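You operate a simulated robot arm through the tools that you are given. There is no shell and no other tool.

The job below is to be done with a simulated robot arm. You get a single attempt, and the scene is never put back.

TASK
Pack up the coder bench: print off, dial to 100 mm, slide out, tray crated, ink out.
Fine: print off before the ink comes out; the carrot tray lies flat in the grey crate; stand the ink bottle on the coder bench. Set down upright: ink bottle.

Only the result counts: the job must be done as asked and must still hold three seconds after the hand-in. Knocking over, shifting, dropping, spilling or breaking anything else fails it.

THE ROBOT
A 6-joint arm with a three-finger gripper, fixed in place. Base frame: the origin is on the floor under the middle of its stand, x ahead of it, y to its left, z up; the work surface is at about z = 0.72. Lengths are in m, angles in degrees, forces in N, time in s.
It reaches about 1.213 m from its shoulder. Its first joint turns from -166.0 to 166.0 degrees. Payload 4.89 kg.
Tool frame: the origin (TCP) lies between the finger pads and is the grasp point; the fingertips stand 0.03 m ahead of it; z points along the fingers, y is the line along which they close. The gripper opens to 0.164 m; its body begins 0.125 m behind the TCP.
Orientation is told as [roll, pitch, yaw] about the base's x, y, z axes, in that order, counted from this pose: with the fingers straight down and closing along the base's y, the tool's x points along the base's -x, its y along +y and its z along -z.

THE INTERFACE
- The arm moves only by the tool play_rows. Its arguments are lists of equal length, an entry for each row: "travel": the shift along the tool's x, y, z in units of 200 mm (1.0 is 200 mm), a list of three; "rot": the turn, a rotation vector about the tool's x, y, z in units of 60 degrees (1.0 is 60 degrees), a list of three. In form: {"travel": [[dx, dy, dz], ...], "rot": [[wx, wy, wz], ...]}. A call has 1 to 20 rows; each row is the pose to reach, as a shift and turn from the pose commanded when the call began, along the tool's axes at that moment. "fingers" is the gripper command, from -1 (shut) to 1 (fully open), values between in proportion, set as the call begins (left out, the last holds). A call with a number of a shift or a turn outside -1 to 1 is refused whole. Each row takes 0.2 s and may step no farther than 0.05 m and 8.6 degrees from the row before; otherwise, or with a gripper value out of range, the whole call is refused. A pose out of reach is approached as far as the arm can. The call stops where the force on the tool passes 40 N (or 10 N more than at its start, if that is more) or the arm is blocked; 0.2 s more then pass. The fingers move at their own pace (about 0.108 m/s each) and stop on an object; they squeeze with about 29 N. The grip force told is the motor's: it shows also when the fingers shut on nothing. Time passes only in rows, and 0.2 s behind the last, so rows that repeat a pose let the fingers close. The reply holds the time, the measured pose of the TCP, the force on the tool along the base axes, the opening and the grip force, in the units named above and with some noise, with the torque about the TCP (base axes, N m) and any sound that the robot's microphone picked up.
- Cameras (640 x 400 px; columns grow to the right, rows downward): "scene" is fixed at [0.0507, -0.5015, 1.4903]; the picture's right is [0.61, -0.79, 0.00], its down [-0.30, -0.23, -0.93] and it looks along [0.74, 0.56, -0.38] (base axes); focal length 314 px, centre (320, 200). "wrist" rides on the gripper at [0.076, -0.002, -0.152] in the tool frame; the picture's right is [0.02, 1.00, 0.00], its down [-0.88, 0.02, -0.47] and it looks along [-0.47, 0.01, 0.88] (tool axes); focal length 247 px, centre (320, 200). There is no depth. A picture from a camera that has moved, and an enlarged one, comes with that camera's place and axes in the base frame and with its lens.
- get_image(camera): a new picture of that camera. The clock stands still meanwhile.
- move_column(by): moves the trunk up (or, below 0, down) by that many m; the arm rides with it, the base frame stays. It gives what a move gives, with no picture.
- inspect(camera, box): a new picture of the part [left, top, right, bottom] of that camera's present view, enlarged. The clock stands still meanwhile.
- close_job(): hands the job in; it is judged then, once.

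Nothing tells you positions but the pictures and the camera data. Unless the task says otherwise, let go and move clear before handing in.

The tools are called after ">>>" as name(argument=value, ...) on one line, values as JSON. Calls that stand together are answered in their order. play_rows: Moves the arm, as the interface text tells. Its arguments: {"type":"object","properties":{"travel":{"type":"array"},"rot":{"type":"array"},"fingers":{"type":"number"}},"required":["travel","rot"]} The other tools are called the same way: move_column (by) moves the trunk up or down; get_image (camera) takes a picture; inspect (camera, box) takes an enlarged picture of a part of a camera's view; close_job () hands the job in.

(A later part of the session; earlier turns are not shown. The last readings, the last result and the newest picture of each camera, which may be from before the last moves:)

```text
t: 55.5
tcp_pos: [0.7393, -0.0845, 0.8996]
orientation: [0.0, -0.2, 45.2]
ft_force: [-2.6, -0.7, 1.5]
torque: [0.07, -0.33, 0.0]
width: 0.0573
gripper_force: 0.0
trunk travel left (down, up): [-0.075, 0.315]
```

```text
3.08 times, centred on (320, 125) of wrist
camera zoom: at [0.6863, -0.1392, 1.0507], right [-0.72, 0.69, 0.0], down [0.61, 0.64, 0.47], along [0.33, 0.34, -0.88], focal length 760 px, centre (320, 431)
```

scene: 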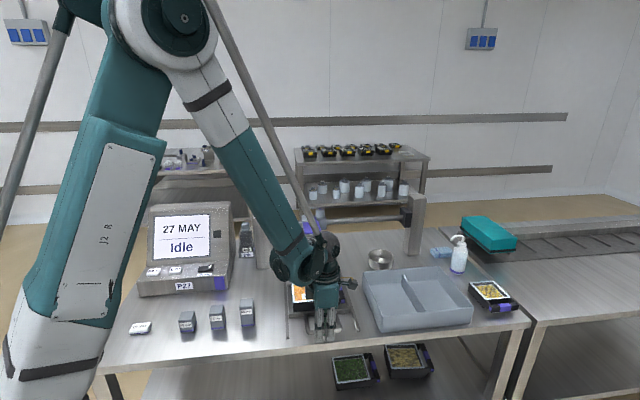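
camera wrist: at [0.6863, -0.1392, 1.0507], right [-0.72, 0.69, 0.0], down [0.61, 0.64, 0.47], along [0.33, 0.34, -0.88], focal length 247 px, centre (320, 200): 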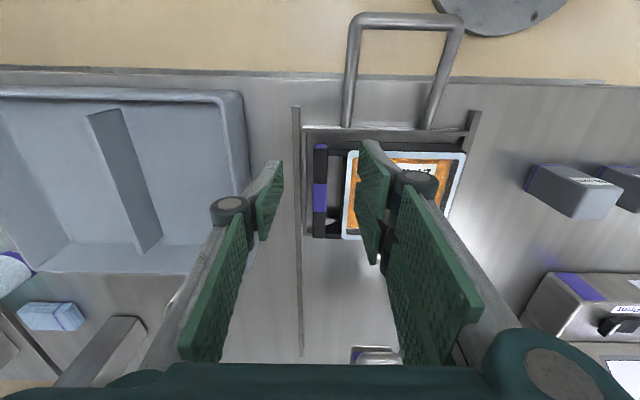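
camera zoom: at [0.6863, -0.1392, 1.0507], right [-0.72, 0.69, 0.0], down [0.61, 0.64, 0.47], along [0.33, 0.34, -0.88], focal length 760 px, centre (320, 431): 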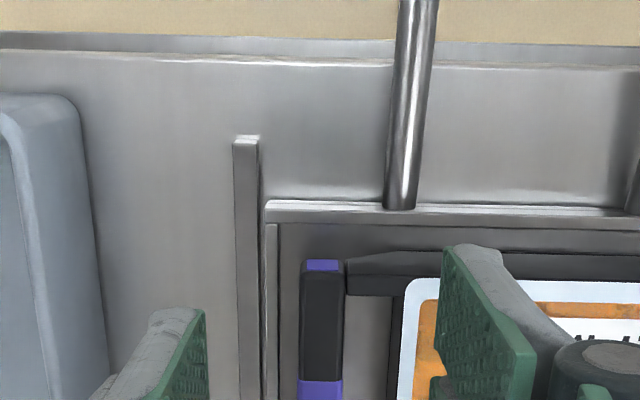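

>>> inspect(camera="wrist", box=[285, 130, 385, 250])

>>> inspect(camera="scene", box=[295, 265, 365, 325])

```text
3.33 times, centred on (335, 190) of wrist
camera zoom: at [0.6863, -0.1392, 1.0507], right [-0.72, 0.69, 0.0], down [0.61, 0.64, 0.47], along [0.33, 0.34, -0.88], focal length 823 px, centre (270, 233)
```

zoom: 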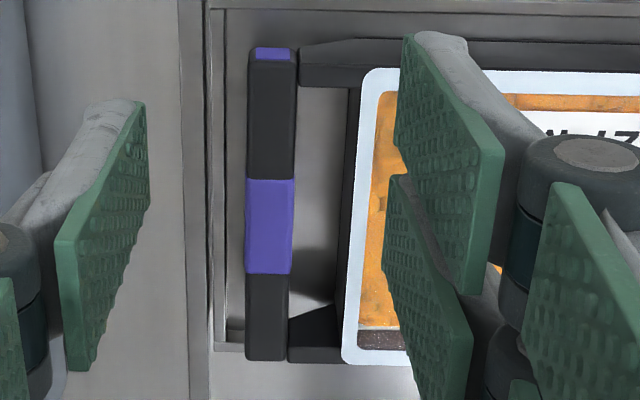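

```text
6.67 times, centred on (330, 295) of scene
camera zoom: at [0.0507, -0.5015, 1.4903], right [0.61, -0.79, 0.0], down [-0.3, -0.23, -0.93], along [0.74, 0.56, -0.38], focal length 2091 px, centre (253, -433)
```

zoom: 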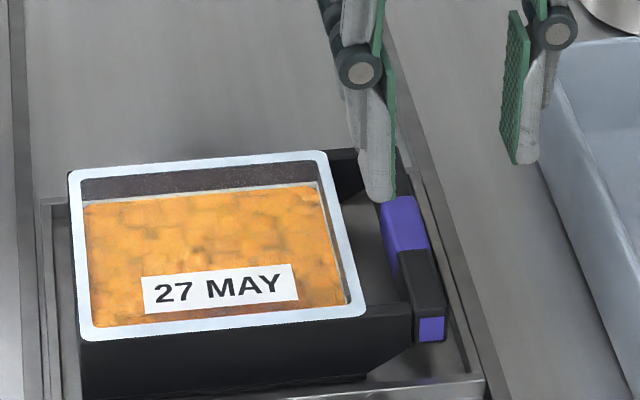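

The handle bar is about 19 mm wide with a 20 mm gap to the tray body; its top is near (0.788, −0.033, 0.769). I narrow the fingers to about 26 mm and stop just above it to verify alignment.

>>> play_rows(travel=[[-0.09, 0.001, 0.05], [-0.18, 0.002, 0.1], [-0.27, 0.003, 0.15], [-0.3575, 0.004, 0.2], [-0.3575, 0.004, 0.31], [-0.3575, 0.004, 0.4]], rot=[[0, 0, 0], [0, 0, 0], [0, 0, 0], [0, 0, 0], [0, 0, 0], [0, 0, 0]], fingers=-0.68)

>>> get_image(camera="wrist")

>>> inspect(camera="wrist", box=[260, 110, 400, 240])

>>> inspect(camera="scene", box=[290, 250, 370, 330])

```text
t: 56.9
tcp_pos: [0.7872, -0.0327, 0.8199]
orientation: [0.0, -0.1, 45.1]
ft_force: [-1.1, 0.0, -0.1]
torque: [0.05, -0.14, 0.02]
width: 0.0263
gripper_force: 0.1
trunk travel left (down, up): [-0.075, 0.315]
```

```text
taken
camera wrist: at [0.735, -0.0877, 0.9694], right [-0.72, 0.69, 0.0], down [0.61, 0.64, 0.47], along [0.33, 0.34, -0.88], focal length 247 px, centre (320, 200)
```

wrist: 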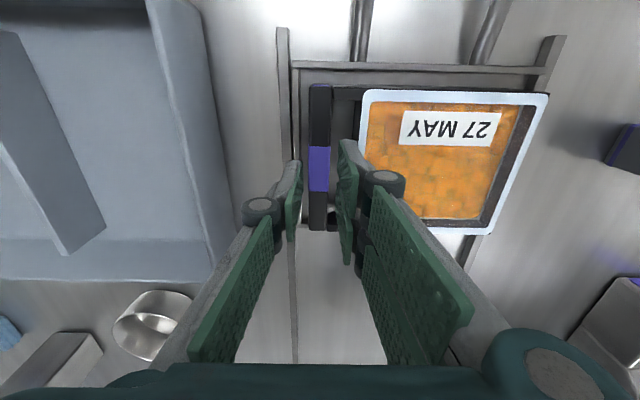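

```text
3.08 times, centred on (330, 175) of wrist
camera zoom: at [0.735, -0.0877, 0.9694], right [-0.72, 0.69, 0.0], down [0.61, 0.64, 0.47], along [0.33, 0.34, -0.88], focal length 760 px, centre (289, 277)
```

zoom: 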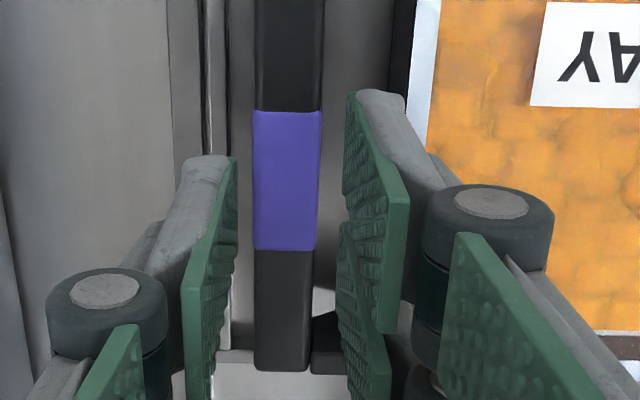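

```text
5.00 times, centred on (330, 290) of scene
camera zoom: at [0.0507, -0.5015, 1.4903], right [0.61, -0.79, 0.0], down [-0.3, -0.23, -0.93], along [0.74, 0.56, -0.38], focal length 1568 px, centre (270, -250)
```

zoom: 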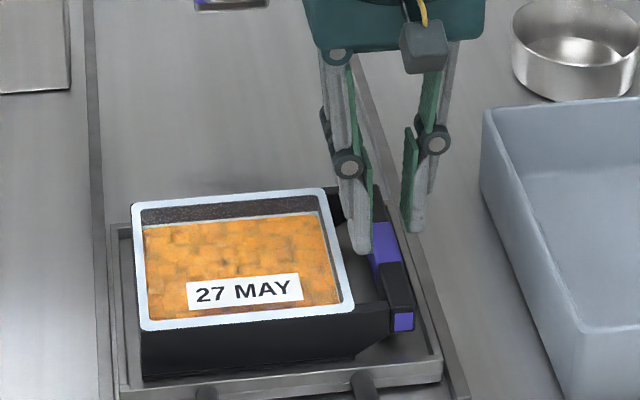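

Nearly aligned: the bar sits about 1.2 mm to the hand's −y side. I correct that, trim the opening, and lower into the gap in small steps.

>>> play_rows(travel=[[0, -0.006, 0], [0, -0.006, 0.03], [0, -0.006, 0.06], [0, -0.006, 0.09], [0, -0.006, 0.12]], rot=[[0, 0, 0], [0, 0, 0], [0, 0, 0], [0, 0, 0], [0, 0, 0]], fingers=-0.689)

>>> inspect(camera="wrist", box=[260, 110, 400, 240])

>>> inspect(camera="scene", box=[300, 260, 360, 320])

```text
t: 58.1
tcp_pos: [0.79, -0.0339, 0.7948]
orientation: [0.0, 0.0, 45.2]
ft_force: [0.8, -0.2, 0.7]
torque: [-0.04, -0.04, 0.01]
width: 0.0264
gripper_force: 0.1
trunk travel left (down, up): [-0.075, 0.315]
```

```text
3.08 times, centred on (330, 175) of wrist
camera zoom: at [0.7372, -0.0885, 0.9462], right [-0.72, 0.69, 0.0], down [0.61, 0.64, 0.47], along [0.33, 0.34, -0.88], focal length 760 px, centre (289, 277)
```

zoom: 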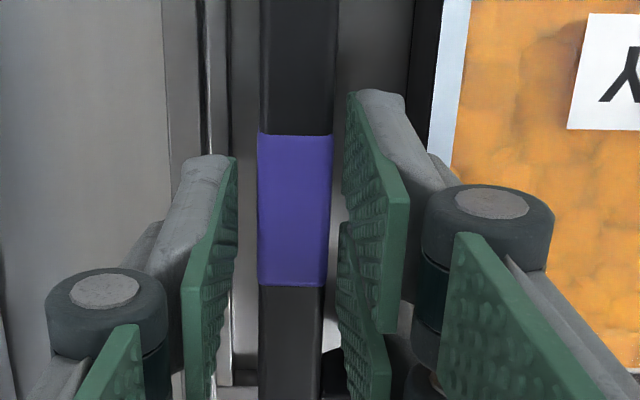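

```text
6.67 times, centred on (330, 290) of scene
camera zoom: at [0.0507, -0.5015, 1.4903], right [0.61, -0.79, 0.0], down [-0.3, -0.23, -0.93], along [0.74, 0.56, -0.38], focal length 2091 px, centre (253, -400)
```

zoom: 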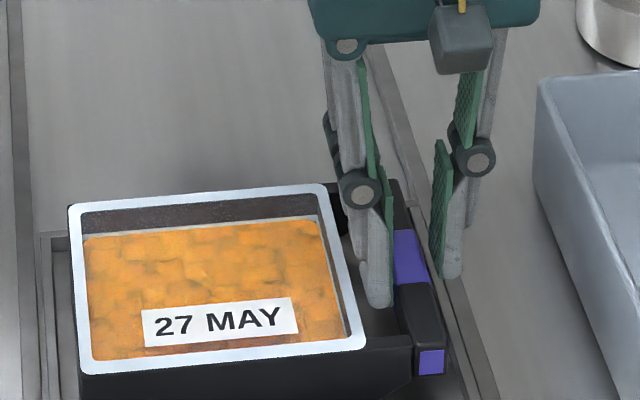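

The inner fingers enter the gap without contact (forces near zero). I lower the last 20 mm.

>>> play_rows(travel=[[0, 0.002, 0.03], [0, 0.002, 0.06], [0, 0.002, 0.09], [0, 0.002, 0.105]], rot=[[0, 0, 0], [0, 0, 0], [0, 0, 0], [0, 0, 0]])

>>> inspect(camera="wrist", box=[260, 110, 400, 240])

>>> inspect(camera="scene", box=[300, 260, 360, 320])

```text
t: 59.1
tcp_pos: [0.7902, -0.0348, 0.7744]
orientation: [0.0, 0.0, 45.1]
ft_force: [0.6, 0.8, -0.3]
torque: [0.01, -0.01, 0.01]
width: 0.026
gripper_force: 0.0
trunk travel left (down, up): [-0.075, 0.315]
```

```text
3.08 times, centred on (330, 175) of wrist
camera zoom: at [0.737, -0.0893, 0.9256], right [-0.72, 0.69, 0.0], down [0.61, 0.64, 0.47], along [0.33, 0.34, -0.88], focal length 760 px, centre (289, 277)
```

zoom: 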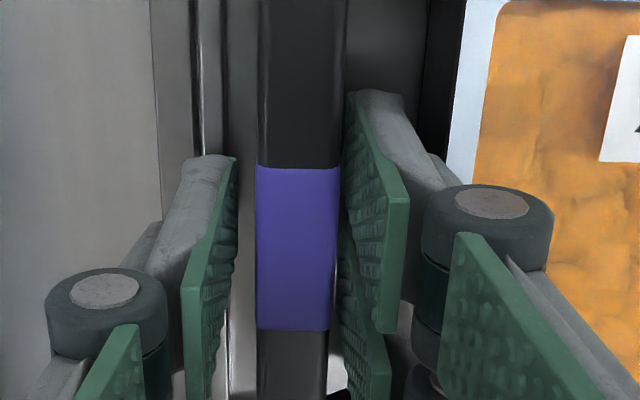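

```text
6.67 times, centred on (330, 290) of scene
camera zoom: at [0.0507, -0.5015, 1.4903], right [0.61, -0.79, 0.0], down [-0.3, -0.23, -0.93], along [0.74, 0.56, -0.38], focal length 2091 px, centre (253, -400)
```

zoom: 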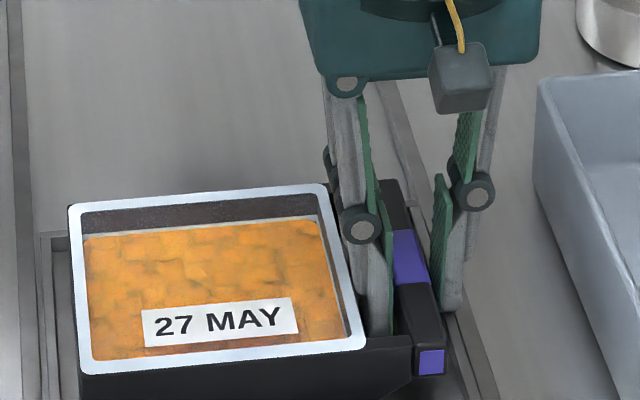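

The fingers straddle the bar. I centre by 1 mm and close on it.

>>> play_rows(travel=[[0, 0.006, 0], [0, 0.006, 0]], rot=[[0, 0, 0], [0, 0, 0]])

>>> play_rows(travel=[[0, 0, 0], [0, 0, 0], [0, 0, 0]], rot=[[0, 0, 0], [0, 0, 0], [0, 0, 0]], fingers=-1)

>>> inspect(camera="wrist", box=[260, 110, 400, 240])

```text
t: 59.7
tcp_pos: [0.7884, -0.033, 0.7744]
orientation: [0.0, 0.0, 45.0]
ft_force: [1.7, -1.7, 3.8]
torque: [0.06, 0.07, 0.01]
width: 0.0253
gripper_force: 0.1
trunk travel left (down, up): [-0.075, 0.315]
```

```text
t: 60.5
tcp_pos: [0.7892, -0.0323, 0.7729]
orientation: [0.0, 0.0, 45.1]
ft_force: [-1.3, 1.0, -0.4]
torque: [0.02, -0.02, -0.04]
width: 0.0173
gripper_force: 28.9
trunk travel left (down, up): [-0.075, 0.315]
```

```text
3.08 times, centred on (330, 175) of wrist
camera zoom: at [0.7364, -0.0883, 0.925], right [-0.72, 0.69, 0.0], down [0.61, 0.64, 0.47], along [0.33, 0.34, -0.88], focal length 760 px, centre (289, 277)
```

zoom: 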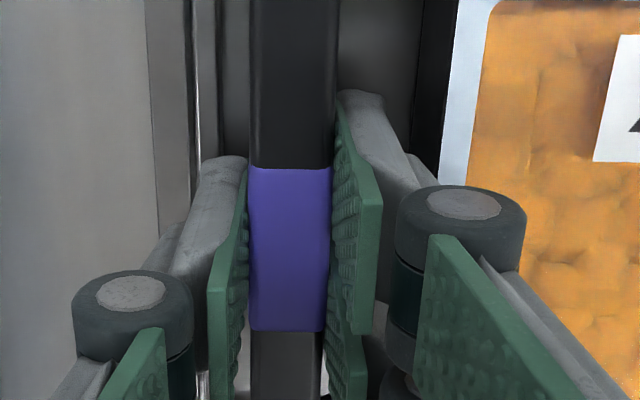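

Bar gripped at 17 mm. I lift slowly by 20 mm and check weight and tilt.

>>> play_rows(travel=[[0, 0, -0.02], [0, 0, -0.04], [0, 0, -0.07], [0, 0, -0.1], [0, 0, -0.1]], rot=[[0, 0, 0], [0, 0, 0], [0, 0, 0], [0, 0, 0], [0, 0, 0]])

>>> inspect(camera="wrist", box=[220, 80, 460, 240])

>>> inspect(camera="scene", box=[280, 240, 370, 330])

```text
t: 61.7
tcp_pos: [0.7895, -0.0327, 0.7949]
orientation: [0.0, 0.1, 45.1]
ft_force: [-0.3, -0.4, -2.3]
torque: [-0.13, -0.17, 0.01]
width: 0.0173
gripper_force: 29.2
trunk travel left (down, up): [-0.075, 0.315]
```

```text
2.50 times, centred on (340, 160) of wrist
camera zoom: at [0.736, -0.0878, 0.9457], right [-0.72, 0.69, 0.0], down [0.61, 0.64, 0.47], along [0.33, 0.34, -0.88], focal length 617 px, centre (270, 300)
```

zoom: 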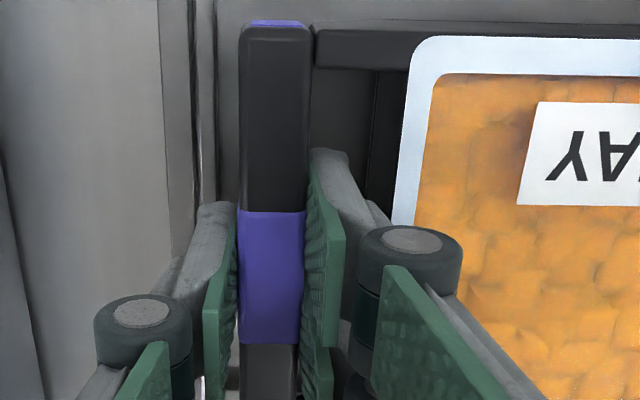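

```text
4.44 times, centred on (325, 285) of scene
camera zoom: at [0.0507, -0.5015, 1.4903], right [0.61, -0.79, 0.0], down [-0.3, -0.23, -0.93], along [0.74, 0.56, -0.38], focal length 1394 px, centre (298, -178)
```

zoom: 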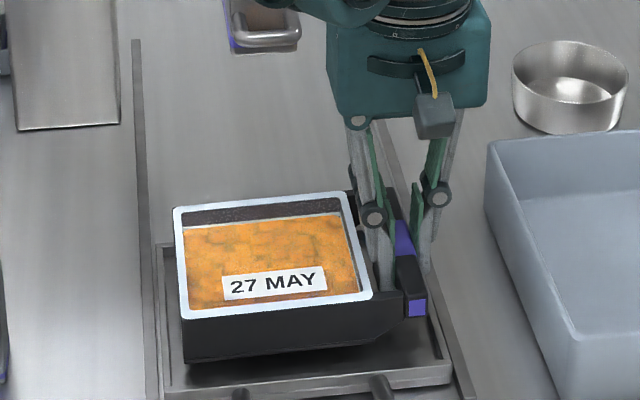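

The tray comes up level and light (about 2.5 N). I raise it clear of the slide and crate edges and move it right and forward, away from the print head, before turning it.

>>> play_rows(travel=[[0, 0, -0.1], [0, 0, -0.2], [0, 0, -0.3], [0, 0, -0.4], [0, 0, -0.5], [0, 0, -0.625], [0.03, -0.1, -0.625], [0.06, -0.2, -0.625], [0.09, -0.3, -0.625], [0.12, -0.4, -0.625], [0.15, -0.5, -0.625], [0.17, -0.6, -0.625]], rot=[[0, 0, 0], [0, 0, 0], [0, 0, 0], [0, 0, 0], [0, 0, 0], [0, 0, 0], [0, 0, 0], [0, 0, 0], [0, 0, 0], [0, 0, 0], [0, 0, 0], [0, 0, 0]])

>>> get_image(camera="scene")

>>> get_image(camera="wrist")

```text
t: 64.3
tcp_pos: [0.8479, -0.1403, 0.9171]
orientation: [-0.1, 0.0, 45.1]
ft_force: [-0.3, 0.8, -1.7]
torque: [-0.23, -0.23, 0.0]
width: 0.0173
gripper_force: 28.9
trunk travel left (down, up): [-0.075, 0.315]
```

```text
taken
```

scene: 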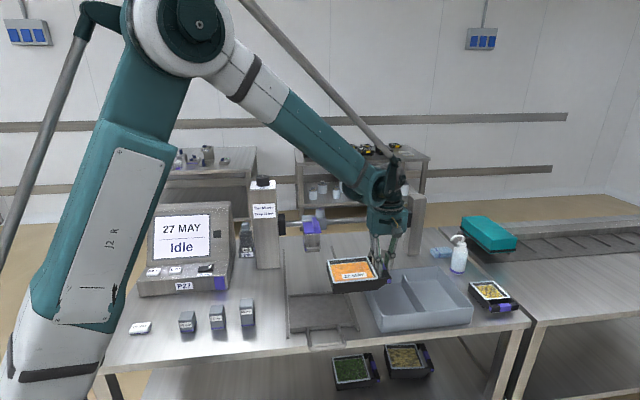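

```text
taken
camera wrist: at [0.795, -0.1961, 1.0689], right [-0.72, 0.69, 0.0], down [0.61, 0.64, 0.47], along [0.33, 0.34, -0.88], focal length 247 px, centre (320, 200)
```

wrist: 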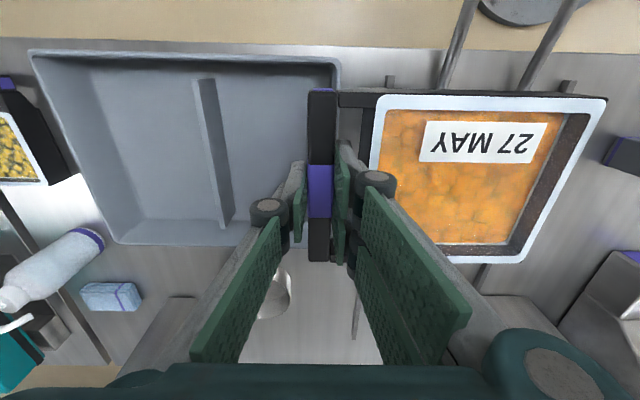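

The tray is held level beside the crate. I zoom in to measure the left compartment.

>>> inspect(camera="wrist", box=[170, 40, 350, 160])

>>> inspect(camera="wrist", box=[90, 140, 290, 270])

>>> inspect(camera="wrist", box=[300, 70, 620, 280])

```text
3.33 times, centred on (260, 100) of wrist
camera zoom: at [0.795, -0.1961, 1.0689], right [-0.72, 0.69, 0.0], down [0.61, 0.64, 0.47], along [0.33, 0.34, -0.88], focal length 823 px, centre (520, 533)
```

zoom: 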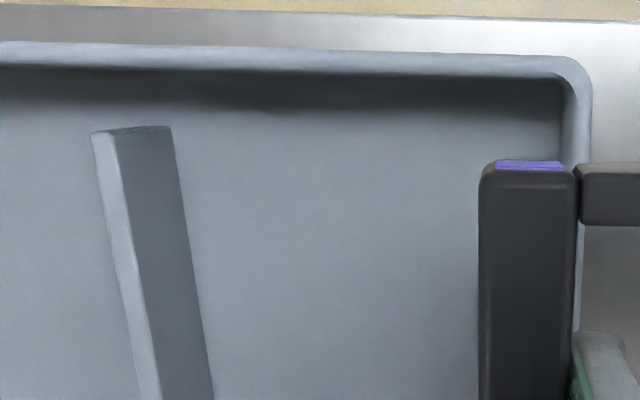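

```text
3.08 times, centred on (190, 205) of wrist
camera zoom: at [0.795, -0.1961, 1.0689], right [-0.72, 0.69, 0.0], down [0.61, 0.64, 0.47], along [0.33, 0.34, -0.88], focal length 760 px, centre (720, 185)
```

zoom: 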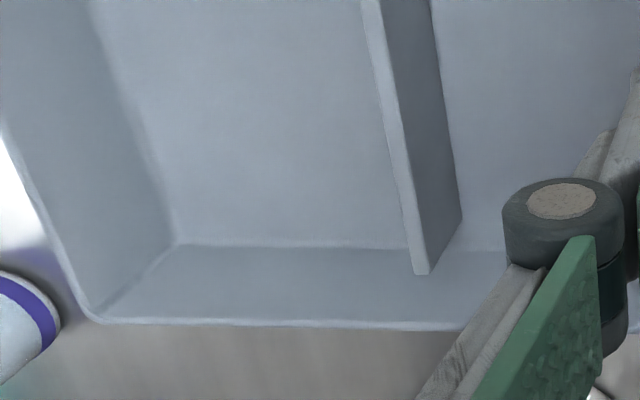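

```text
1.90 times, centred on (460, 175) of wrist
camera zoom: at [0.795, -0.1961, 1.0689], right [-0.72, 0.69, 0.0], down [0.61, 0.64, 0.47], along [0.33, 0.34, -0.88], focal length 470 px, centre (53, 248)
```

zoom: 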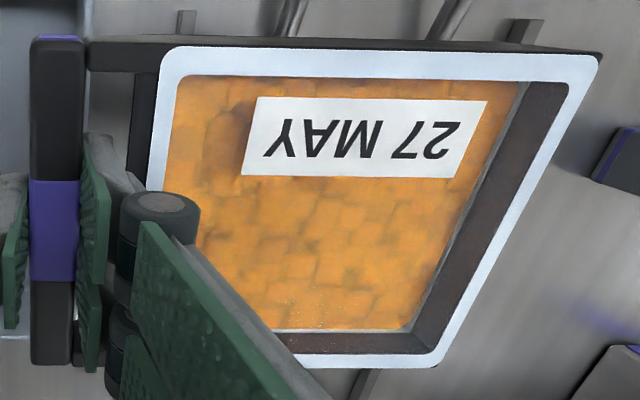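

Left compartment measures about r 0.687–0.833, d 0.427–0.647 in bench axes, enough for the tray turned lengthwise. I turn the tray 90° clockwise (handle to the front) while moving it over the compartment.

>>> play_rows(travel=[[0.018, -0.04, 0], [0.036, -0.08, 0], [0.054, -0.12, 0], [0.072, -0.16, 0], [0.09, -0.2, 0], [0.108, -0.24, 0], [0.126, -0.28, 0], [0.145, -0.32, 0]], rot=[[0, 0, 0.09], [0, 0, 0.18], [0, 0, 0.28], [0, 0, 0.37], [0, 0, 0.47], [0, 0, 0.56], [0, 0, 0.66], [0, 0, 0.75]])

>>> play_rows(travel=[[0, 0, 0], [0, 0, 0], [0, 0, 0], [0, 0, 0], [0, 0, 0], [0, 0, 0], [0, 0, 0], [0, 0, 0]], rot=[[0, 0, 0.09], [0, 0, 0.18], [0, 0, 0.28], [0, 0, 0.37], [0, 0, 0.47], [0, 0, 0.56], [0, 0, 0.66], [0, 0, 0.75]])

>>> get_image(camera="wrist")

>>> inspect(camera="scene", box=[330, 200, 490, 340])

```text
t: 66.1
tcp_pos: [0.8756, -0.2064, 0.9191]
orientation: [0.0, 0.0, 0.0]
ft_force: [-0.2, -1.0, -1.6]
torque: [-0.27, -0.04, 0.02]
width: 0.0173
gripper_force: 28.7
trunk travel left (down, up): [-0.075, 0.315]
```

```text
t: 67.9
tcp_pos: [0.8749, -0.2063, 0.9174]
orientation: [0.0, 0.0, -45.0]
ft_force: [-0.5, 0.9, -1.6]
torque: [-0.23, 0.18, -0.01]
width: 0.0175
gripper_force: 28.9
trunk travel left (down, up): [-0.075, 0.315]
```

```text
taken
camera wrist: at [0.8194, -0.1534, 1.0686], right [0.69, 0.72, 0.0], down [0.64, -0.61, 0.47], along [0.34, -0.33, -0.88], focal length 247 px, centre (320, 200)
```

wrist: 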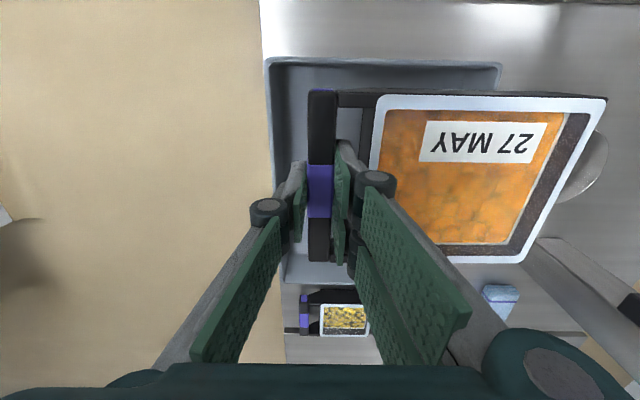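

```text
2.86 times, centred on (410, 270) of scene
camera zoom: at [0.0507, -0.5015, 1.4903], right [0.61, -0.79, 0.0], down [-0.3, -0.23, -0.93], along [0.74, 0.56, -0.38], focal length 896 px, centre (63, 0)
```

zoom: 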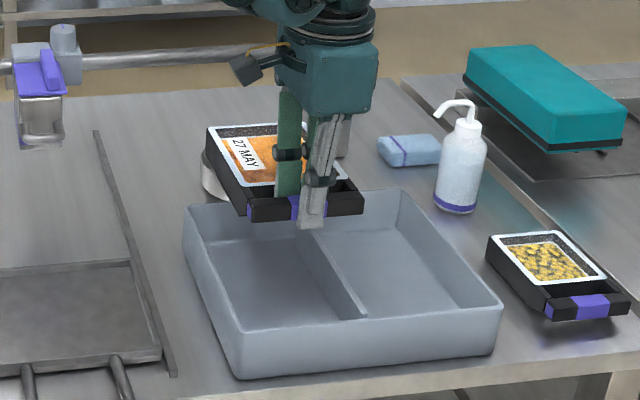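

The tray is over the left compartment; I shift it 3 mm to centre it and lower until its bottom is just above the crate's rim.

>>> play_rows(travel=[[0.015, -0.015, 0.05], [0.015, -0.015, 0.12], [0.015, -0.015, 0.2], [0.015, -0.015, 0.28], [0.015, -0.015, 0.36], [0.015, -0.015, 0.43]], rot=[[0, 0, 0], [0, 0, 0], [0, 0, 0], [0, 0, 0], [0, 0, 0], [0, 0, 0]])

>>> get_image(camera="wrist")

>>> inspect(camera="scene", box=[350, 230, 480, 340])

```text
t: 69.3
tcp_pos: [0.869, -0.2068, 0.8303]
orientation: [0.0, 0.0, -44.8]
ft_force: [-0.9, 0.0, -2.4]
torque: [-0.17, 0.14, 0.01]
width: 0.0173
gripper_force: 29.2
trunk travel left (down, up): [-0.075, 0.315]
```

```text
taken
camera wrist: at [0.8139, -0.154, 0.9825], right [0.69, 0.72, 0.0], down [0.64, -0.61, 0.47], along [0.34, -0.33, -0.88], focal length 247 px, centre (320, 200)
```

wrist: 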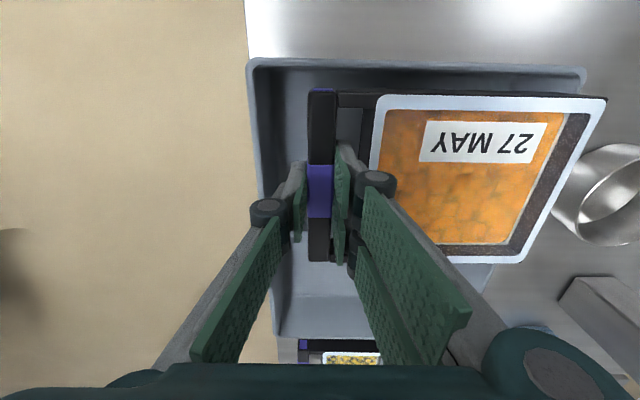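

```text
3.64 times, centred on (415, 285) of scene
camera zoom: at [0.0507, -0.5015, 1.4903], right [0.61, -0.79, 0.0], down [-0.3, -0.23, -0.93], along [0.74, 0.56, -0.38], focal length 1141 px, centre (-26, -109)
```

zoom: 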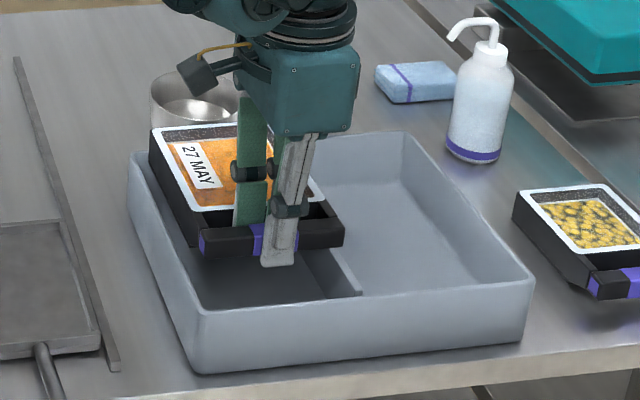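

Margins look good: about 9 mm on each side, 15 mm behind, 33 mm in front for the finger. I lower the tray in.

>>> play_rows(travel=[[0, 0, 0.06], [0, 0, 0.12], [0, 0, 0.18], [0, 0, 0.22], [0, 0, 0.24]], rot=[[0, 0, 0], [0, 0, 0], [0, 0, 0], [0, 0, 0], [0, 0, 0]])

>>> get_image(camera="wrist")

>>> inspect(camera="scene", box=[350, 230, 480, 340])

```text
t: 70.5
tcp_pos: [0.8703, -0.2055, 0.7829]
orientation: [0.0, 0.0, -44.9]
ft_force: [-1.1, 0.3, -2.2]
torque: [-0.17, 0.12, 0.02]
width: 0.0174
gripper_force: 29.0
trunk travel left (down, up): [-0.075, 0.315]
```

```text
taken
camera wrist: at [0.8156, -0.1534, 0.9352], right [0.69, 0.72, 0.0], down [0.64, -0.61, 0.47], along [0.34, -0.33, -0.88], focal length 247 px, centre (320, 200)
```

wrist: 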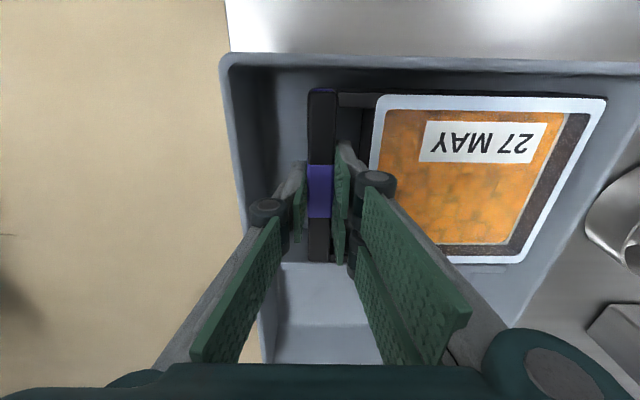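

```text
3.64 times, centred on (415, 285) of scene
camera zoom: at [0.0507, -0.5015, 1.4903], right [0.61, -0.79, 0.0], down [-0.3, -0.23, -0.93], along [0.74, 0.56, -0.38], focal length 1141 px, centre (-26, -109)
```

zoom: 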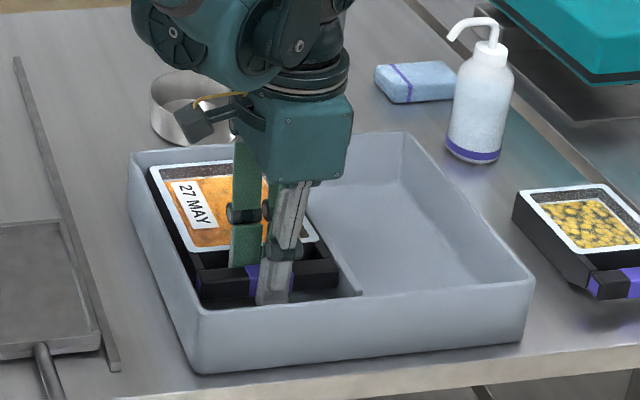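

The tray is inside the compartment with room all round. I lower in 3 mm rows until it touches the floor.

>>> play_rows(travel=[[0, 0, 0.015], [0, 0, 0.03], [0, 0, 0.045], [0, 0, 0.06]], rot=[[0, 0, 0], [0, 0, 0], [0, 0, 0], [0, 0, 0]])

```text
t: 71.5
tcp_pos: [0.8697, -0.206, 0.7719]
orientation: [0.1, -0.1, -44.9]
ft_force: [0.1, 0.1, -2.3]
torque: [-0.17, 0.14, -0.02]
width: 0.0175
gripper_force: 29.4
trunk travel left (down, up): [-0.075, 0.315]
```

>>> play_rows(travel=[[0, 0, 0.01], [0, 0, 0.02], [0, 0, 0.03]], rot=[[0, 0, 0], [0, 0, 0], [0, 0, 0]])

>>> inspect(camera="scene", box=[360, 250, 450, 330])

```text
t: 72.3
tcp_pos: [0.8712, -0.2075, 0.7667]
orientation: [-0.1, 0.0, -44.9]
ft_force: [0.1, -3.0, 6.9]
torque: [0.04, 0.05, -0.06]
width: 0.0175
gripper_force: 29.3
trunk travel left (down, up): [-0.075, 0.315]
```

```text
5.00 times, centred on (405, 290) of scene
camera zoom: at [0.0507, -0.5015, 1.4903], right [0.61, -0.79, 0.0], down [-0.3, -0.23, -0.93], along [0.74, 0.56, -0.38], focal length 1568 px, centre (-105, -250)
```

zoom: 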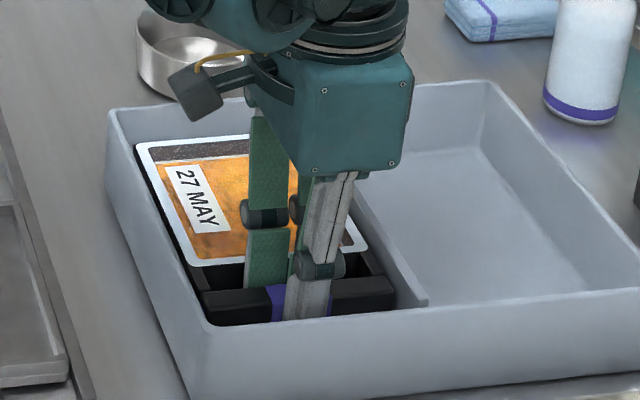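

The force turned upward and the torque vanished: the tray rests flat on the crate floor. I open to the same narrow opening as before and rise.

>>> play_rows(travel=[[0, 0, 0], [0, 0, 0], [0, 0, 0]], rot=[[0, 0, 0], [0, 0, 0], [0, 0, 0]], fingers=-0.7)

>>> inspect(camera="wrist", box=[220, 80, 460, 270])

```text
t: 73.1
tcp_pos: [0.8708, -0.2069, 0.7678]
orientation: [0.0, 0.0, -44.9]
ft_force: [-0.1, 0.0, -0.1]
torque: [0.0, 0.0, 0.02]
width: 0.0244
gripper_force: 0.0
trunk travel left (down, up): [-0.075, 0.315]
```

```text
2.11 times, centred on (340, 175) of wrist
camera zoom: at [0.8156, -0.154, 0.9185], right [0.69, 0.72, 0.0], down [0.64, -0.61, 0.47], along [0.34, -0.33, -0.88], focal length 520 px, centre (278, 253)
```

zoom: 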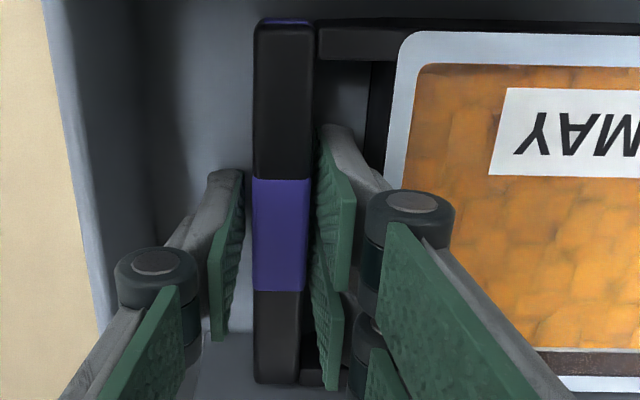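

Open and free of forces. I rise straight out.

>>> play_rows(travel=[[0, 0.005, 0], [0, 0.005, -0.05], [0, 0.005, -0.12], [0, 0.005, -0.25], [0, 0.005, -0.45], [0, 0.005, -0.65], [0, 0.005, -0.85], [0, 0.005, -1.0]], rot=[[0, 0, 0], [0, 0, 0], [0, 0, 0], [0, 0, 0], [0, 0, 0], [0, 0, 0], [0, 0, 0], [0, 0, 0]])

>>> get_image(camera="wrist")

>>> get_image(camera="scene")

>>> inspect(camera="scene", box=[350, 240, 480, 340])

```text
t: 74.9
tcp_pos: [0.873, -0.2053, 0.9634]
orientation: [-0.1, -0.1, -45.0]
ft_force: [-0.2, -1.2, -1.3]
torque: [0.02, 0.06, -0.01]
width: 0.0249
gripper_force: 0.0
trunk travel left (down, up): [-0.075, 0.315]
```

```text
taken
camera wrist: at [0.8177, -0.1518, 1.1165], right [0.69, 0.72, 0.0], down [0.64, -0.61, 0.47], along [0.34, -0.33, -0.88], focal length 247 px, centre (320, 200)
```

wrist: 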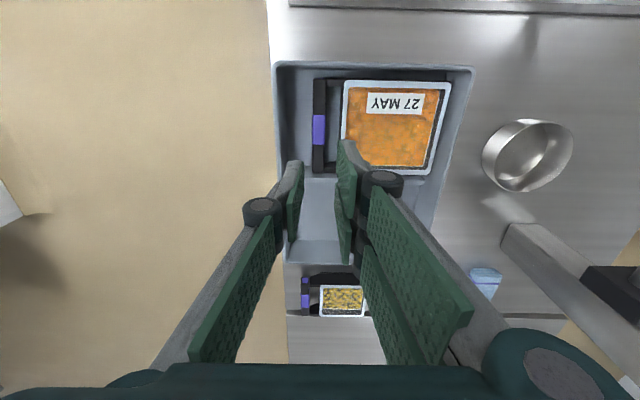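

```text
taken
```

scene: 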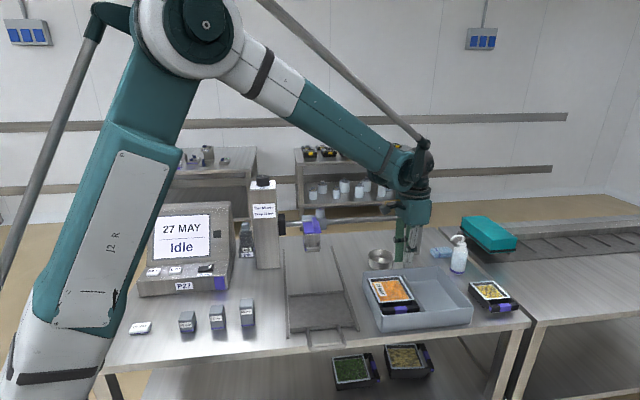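

```text
4.00 times, centred on (415, 290) of scene
camera zoom: at [0.0507, -0.5015, 1.4903], right [0.61, -0.79, 0.0], down [-0.3, -0.23, -0.93], along [0.74, 0.56, -0.38], focal length 1255 px, centre (-60, -160)
```

zoom: 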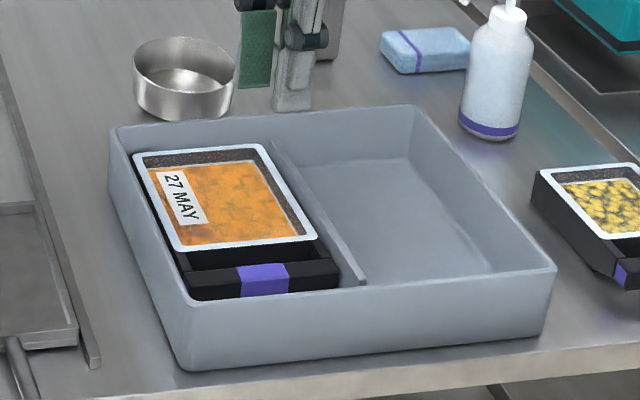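

The tray lies flat in the crate. Now the ink bottle, in its holder between the controller and the post; I rise and travel over there to look at it from above.

>>> play_rows(travel=[[0.05, 0, -0.14], [0.2, 0, -0.28], [0.36, 0, -0.42], [0.52, 0, -0.56], [0.68, 0, -0.7], [0.84, 0, -0.85], [1.0, 0, -1.0]], rot=[[0, 0, -0.1], [0, 0, -0.2], [0, 0, -0.31], [0, 0, -0.42], [0, 0, -0.53], [0, 0, -0.64], [0, 0, -0.75]], fingers=0.0)

>>> play_rows(travel=[[0, 0.14, -0.07], [0, 0.28, -0.14], [0, 0.42, -0.21], [0, 0.56, -0.28], [0, 0.7, -0.35], [0, 0.85, -0.42], [0, 1.0, -0.5]], rot=[[0, 0, -0.1], [0, 0, -0.2], [0, 0, -0.31], [0, 0, -0.42], [0, 0, -0.53], [0, 0, -0.64], [0, 0, -0.75]])

>>> play_rows(travel=[[-0.13, 0.14, 0], [-0.26, 0.28, 0], [-0.39, 0.42, 0], [-0.52, 0.56, 0], [-0.65, 0.7, 0], [-0.78, 0.84, 0], [-0.93, 1.0, 0]], rot=[[0, 0, 0], [0, 0, 0], [0, 0, 0], [0, 0, 0], [0, 0, 0], [0, 0, 0], [0, 0, 0]])

>>> get_image(camera="wrist")

>>> inspect(camera="wrist", box=[230, 60, 430, 240])

```text
t: 76.5
tcp_pos: [0.7301, -0.0652, 1.1612]
orientation: [-0.1, 0.1, 0.2]
ft_force: [1.9, -0.8, -1.4]
torque: [0.06, 0.31, -0.04]
width: 0.0818
gripper_force: 0.1
trunk travel left (down, up): [-0.075, 0.315]
```

```text
t: 78.1
tcp_pos: [0.726, 0.1359, 1.2682]
orientation: [0.1, -0.2, 45.2]
ft_force: [0.2, -0.8, 1.0]
torque: [0.18, 0.01, 0.0]
width: 0.0819
gripper_force: 0.1
trunk travel left (down, up): [-0.075, 0.315]
```

```text
t: 79.7
tcp_pos: [0.7157, 0.4081, 1.2662]
orientation: [0.0, -0.1, 44.9]
ft_force: [0.3, -2.6, 0.3]
torque: [0.36, -0.09, -0.01]
width: 0.0822
gripper_force: 0.0
trunk travel left (down, up): [-0.075, 0.315]
```

```text
taken
camera wrist: at [0.6634, 0.3527, 1.4175], right [-0.72, 0.69, 0.0], down [0.61, 0.64, 0.47], along [0.33, 0.34, -0.88], focal length 247 px, centre (320, 200)
```

wrist: 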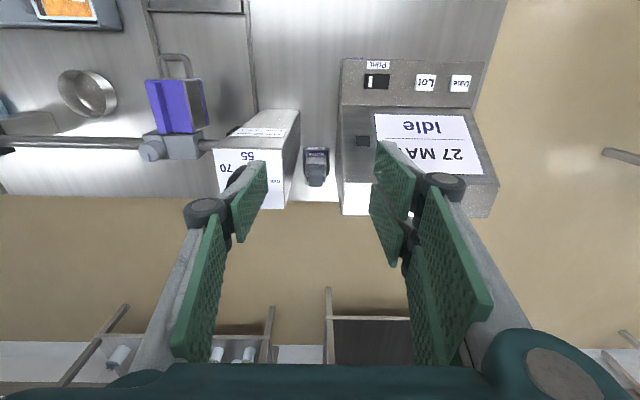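

```text
2.22 times, centred on (330, 150) of wrist
camera zoom: at [0.6634, 0.3527, 1.4175], right [-0.72, 0.69, 0.0], down [0.61, 0.64, 0.47], along [0.33, 0.34, -0.88], focal length 549 px, centre (298, 311)
```

zoom: 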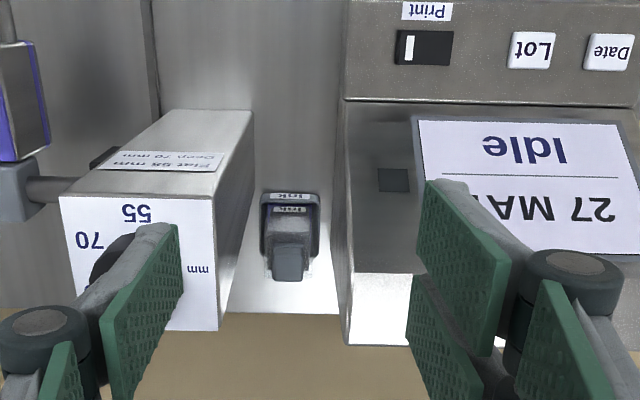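

The bottle's cap top is near (0.836, 0.519, 0.870), midway in a 98 mm gap between the controller (top z≈1.0) and the post. The slimmer side of the hand fits if its fingers close front-to-back, so I turn to yaw 135° and go above the bottle.

>>> play_rows(travel=[[-0.13, -0.005, 0], [-0.27, -0.01, 0], [-0.41, -0.016, 0], [-0.55, -0.022, 0], [-0.68, -0.027, 0], [-0.8175, -0.033, 0]], rot=[[0, 0, -0.125], [0, 0, -0.25], [0, 0, -0.375], [0, 0, -0.5], [0, 0, -0.625], [0, 0, -0.75]])

>>> play_rows(travel=[[0, 0, 0], [0, 0, 0], [0, 0, 0], [0, 0, 0], [0, 0, 0], [0, 0, 0]], rot=[[0, 0, -0.125], [0, 0, -0.25], [0, 0, -0.375], [0, 0, -0.5], [0, 0, -0.625], [0, 0, -0.75]])

>>> get_image(camera="wrist")

>>> inspect(camera="wrist", box=[260, 60, 400, 180])

>>> get_image(camera="scene")

```text
t: 81.1
tcp_pos: [0.8387, 0.5197, 1.2668]
orientation: [0.0, 0.0, 90.1]
ft_force: [-0.4, -1.3, 1.1]
torque: [0.16, -0.21, 0.02]
width: 0.082
gripper_force: 0.1
trunk travel left (down, up): [-0.075, 0.315]
```

```text
t: 82.5
tcp_pos: [0.838, 0.5187, 1.2657]
orientation: [0.1, 0.0, 135.2]
ft_force: [0.1, -0.3, -0.1]
torque: [0.0, 0.05, 0.01]
width: 0.0821
gripper_force: 0.0
trunk travel left (down, up): [-0.075, 0.315]
```

```text
taken
camera wrist: at [0.8928, 0.4655, 1.4174], right [-0.69, -0.72, 0.0], down [-0.64, 0.61, 0.47], along [-0.34, 0.33, -0.88], focal length 247 px, centre (320, 200)
```

wrist: 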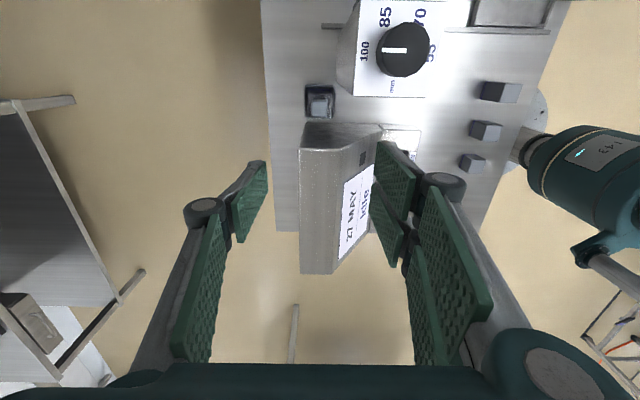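

```text
3.33 times, centred on (330, 120) of wrist
camera zoom: at [0.8928, 0.4655, 1.4174], right [-0.69, -0.72, 0.0], down [-0.64, 0.61, 0.47], along [-0.34, 0.33, -0.88], focal length 823 px, centre (287, 467)
```

zoom: 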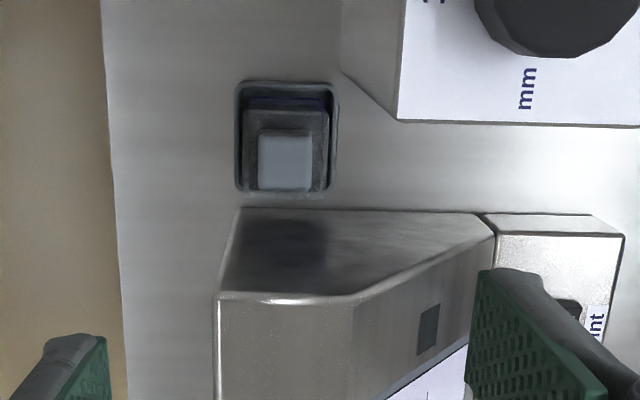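

```text
taken
```

scene: 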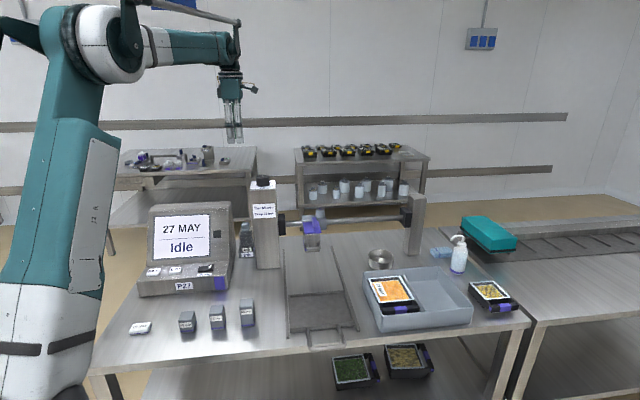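

The hand reaches above the bottle. I zoom on the hand itself to see how far its side boxes stick out before going down between controller and post.

>>> inspect(camera="scene", box=[195, 60, 285, 150])

>>> inspect(camera="scene", box=[195, 170, 305, 280])

```text
4.44 times, centred on (240, 105) of scene
camera zoom: at [0.0507, -0.5015, 1.4903], right [0.61, -0.79, 0.0], down [-0.3, -0.23, -0.93], along [0.74, 0.56, -0.38], focal length 1394 px, centre (676, 622)
```

zoom: 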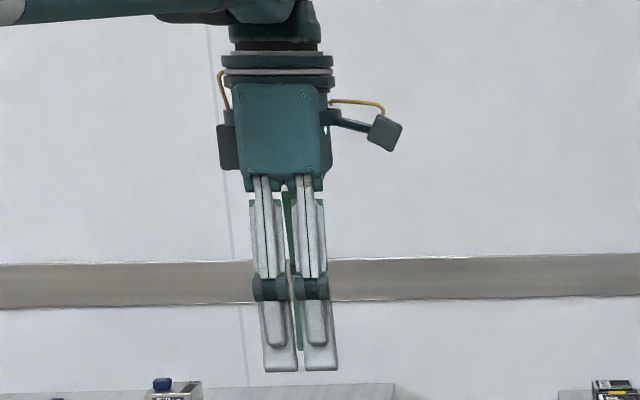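

```text
3.64 times, centred on (250, 225) of scene
camera zoom: at [0.0507, -0.5015, 1.4903], right [0.61, -0.79, 0.0], down [-0.3, -0.23, -0.93], along [0.74, 0.56, -0.38], focal length 1141 px, centre (574, 109)
```

zoom: 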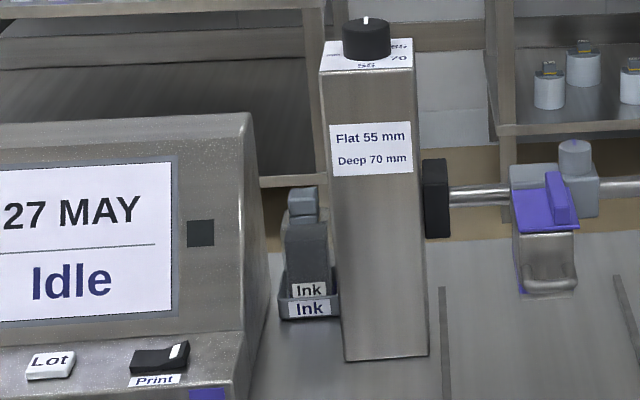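

Using the two hand-camera views: the controller top is at z≈0.96, the post at r ≥ 0.272 and d ≤ 0.918, and the cap top at z≈0.864 centred under the hand. There is room to go straight down; I descend halfway and check.

>>> play_rows(travel=[[0, -0.004, 0.15], [0, -0.004, 0.3], [0, -0.004, 0.45], [0, -0.004, 0.6], [0, -0.004, 0.75], [0, -0.004, 0.9], [0, -0.004, 1.0]], rot=[[0, 0, 0], [0, 0, 0], [0, 0, 0], [0, 0, 0], [0, 0, 0], [0, 0, 0], [0, 0, 0]], fingers=-0.15)

>>> get_image(camera="wrist")

>>> inspect(camera="wrist", box=[240, 50, 420, 200])

>>> inspect(camera="scene", box=[195, 120, 305, 270])

```text
t: 84.1
tcp_pos: [0.8391, 0.5203, 1.0666]
orientation: [-0.1, 0.1, 135.1]
ft_force: [0.2, 0.1, -0.5]
torque: [0.05, -0.03, 0.0]
width: 0.0697
gripper_force: 0.1
trunk travel left (down, up): [-0.075, 0.315]
```

```text
taken
camera wrist: at [0.8942, 0.4684, 1.2163], right [-0.69, -0.72, 0.0], down [-0.64, 0.61, 0.47], along [-0.34, 0.33, -0.88], focal length 247 px, centre (320, 200)
```

wrist: 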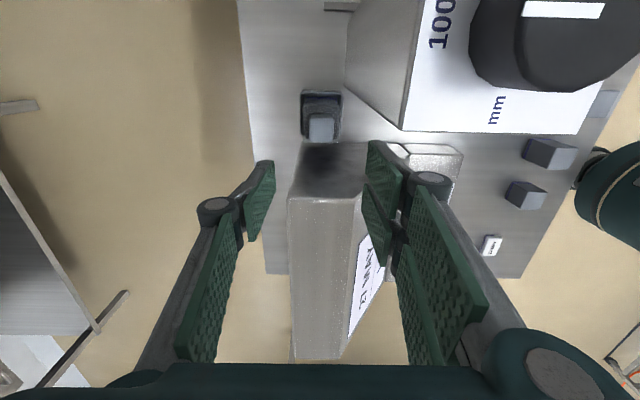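

```text
2.67 times, centred on (330, 125) of wrist
camera zoom: at [0.8942, 0.4684, 1.2163], right [-0.69, -0.72, 0.0], down [-0.64, 0.61, 0.47], along [-0.34, 0.33, -0.88], focal length 659 px, centre (293, 400)
```

zoom: 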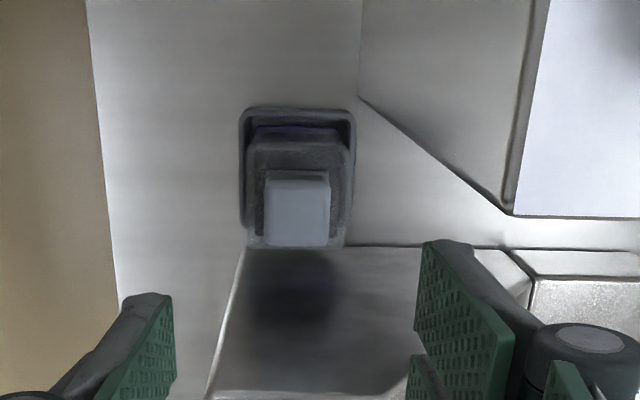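

```text
2.67 times, centred on (250, 195) of scene
camera zoom: at [0.0507, -0.5015, 1.4903], right [0.61, -0.79, 0.0], down [-0.3, -0.23, -0.93], along [0.74, 0.56, -0.38], focal length 836 px, centre (507, 213)
```

zoom: 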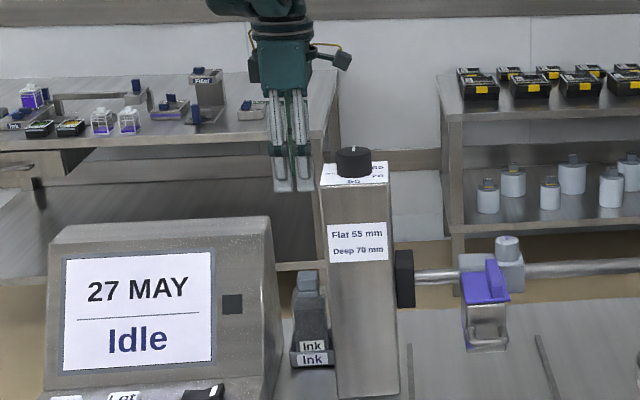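

Well centred; a 2 mm correction, then down to just above the cap.

>>> play_rows(travel=[[-0.0075, 0.0095, 0.1], [-0.0075, 0.0095, 0.22], [-0.0075, 0.0095, 0.34], [-0.0075, 0.0095, 0.46], [-0.0075, 0.0095, 0.58], [-0.0075, 0.0095, 0.68], [-0.0075, 0.0095, 0.75]], rot=[[0, 0, 0], [0, 0, 0], [0, 0, 0], [0, 0, 0], [0, 0, 0], [0, 0, 0], [0, 0, 0]])

>>> get_image(camera="wrist")

>>> inspect(camera="scene", box=[195, 150, 305, 270])

```text
t: 85.7
tcp_pos: [0.8364, 0.5204, 0.916]
orientation: [-0.1, 0.0, 135.1]
ft_force: [0.0, 0.6, -0.6]
torque: [0.03, -0.04, -0.01]
width: 0.0696
gripper_force: 0.0
trunk travel left (down, up): [-0.075, 0.315]
```

```text
taken
camera wrist: at [0.8915, 0.4681, 1.0679], right [-0.69, -0.72, 0.0], down [-0.64, 0.61, 0.47], along [-0.34, 0.33, -0.88], focal length 247 px, centre (320, 200)
```

wrist: 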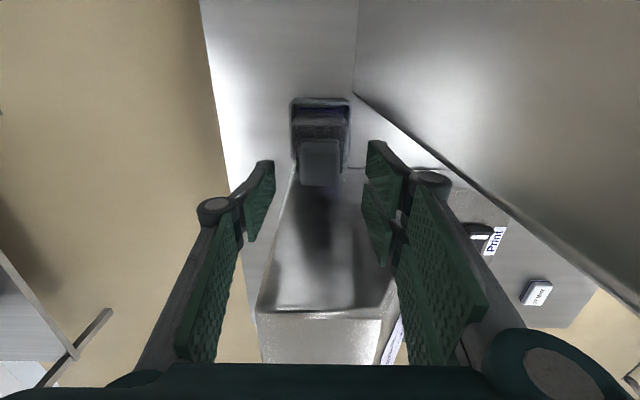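

```text
3.33 times, centred on (250, 210) of scene
camera zoom: at [0.0507, -0.5015, 1.4903], right [0.61, -0.79, 0.0], down [-0.3, -0.23, -0.93], along [0.74, 0.56, -0.38], focal length 1046 px, centre (553, 167)
```

zoom: 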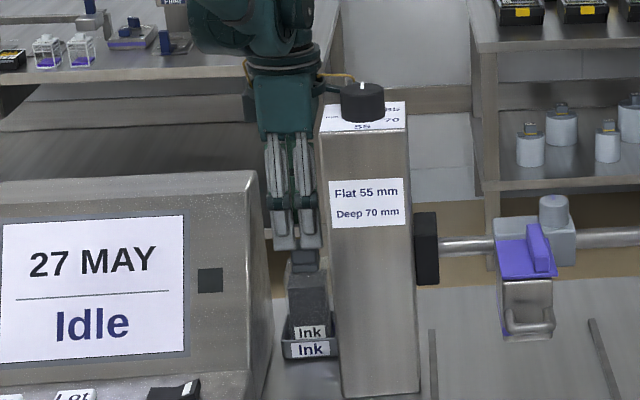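

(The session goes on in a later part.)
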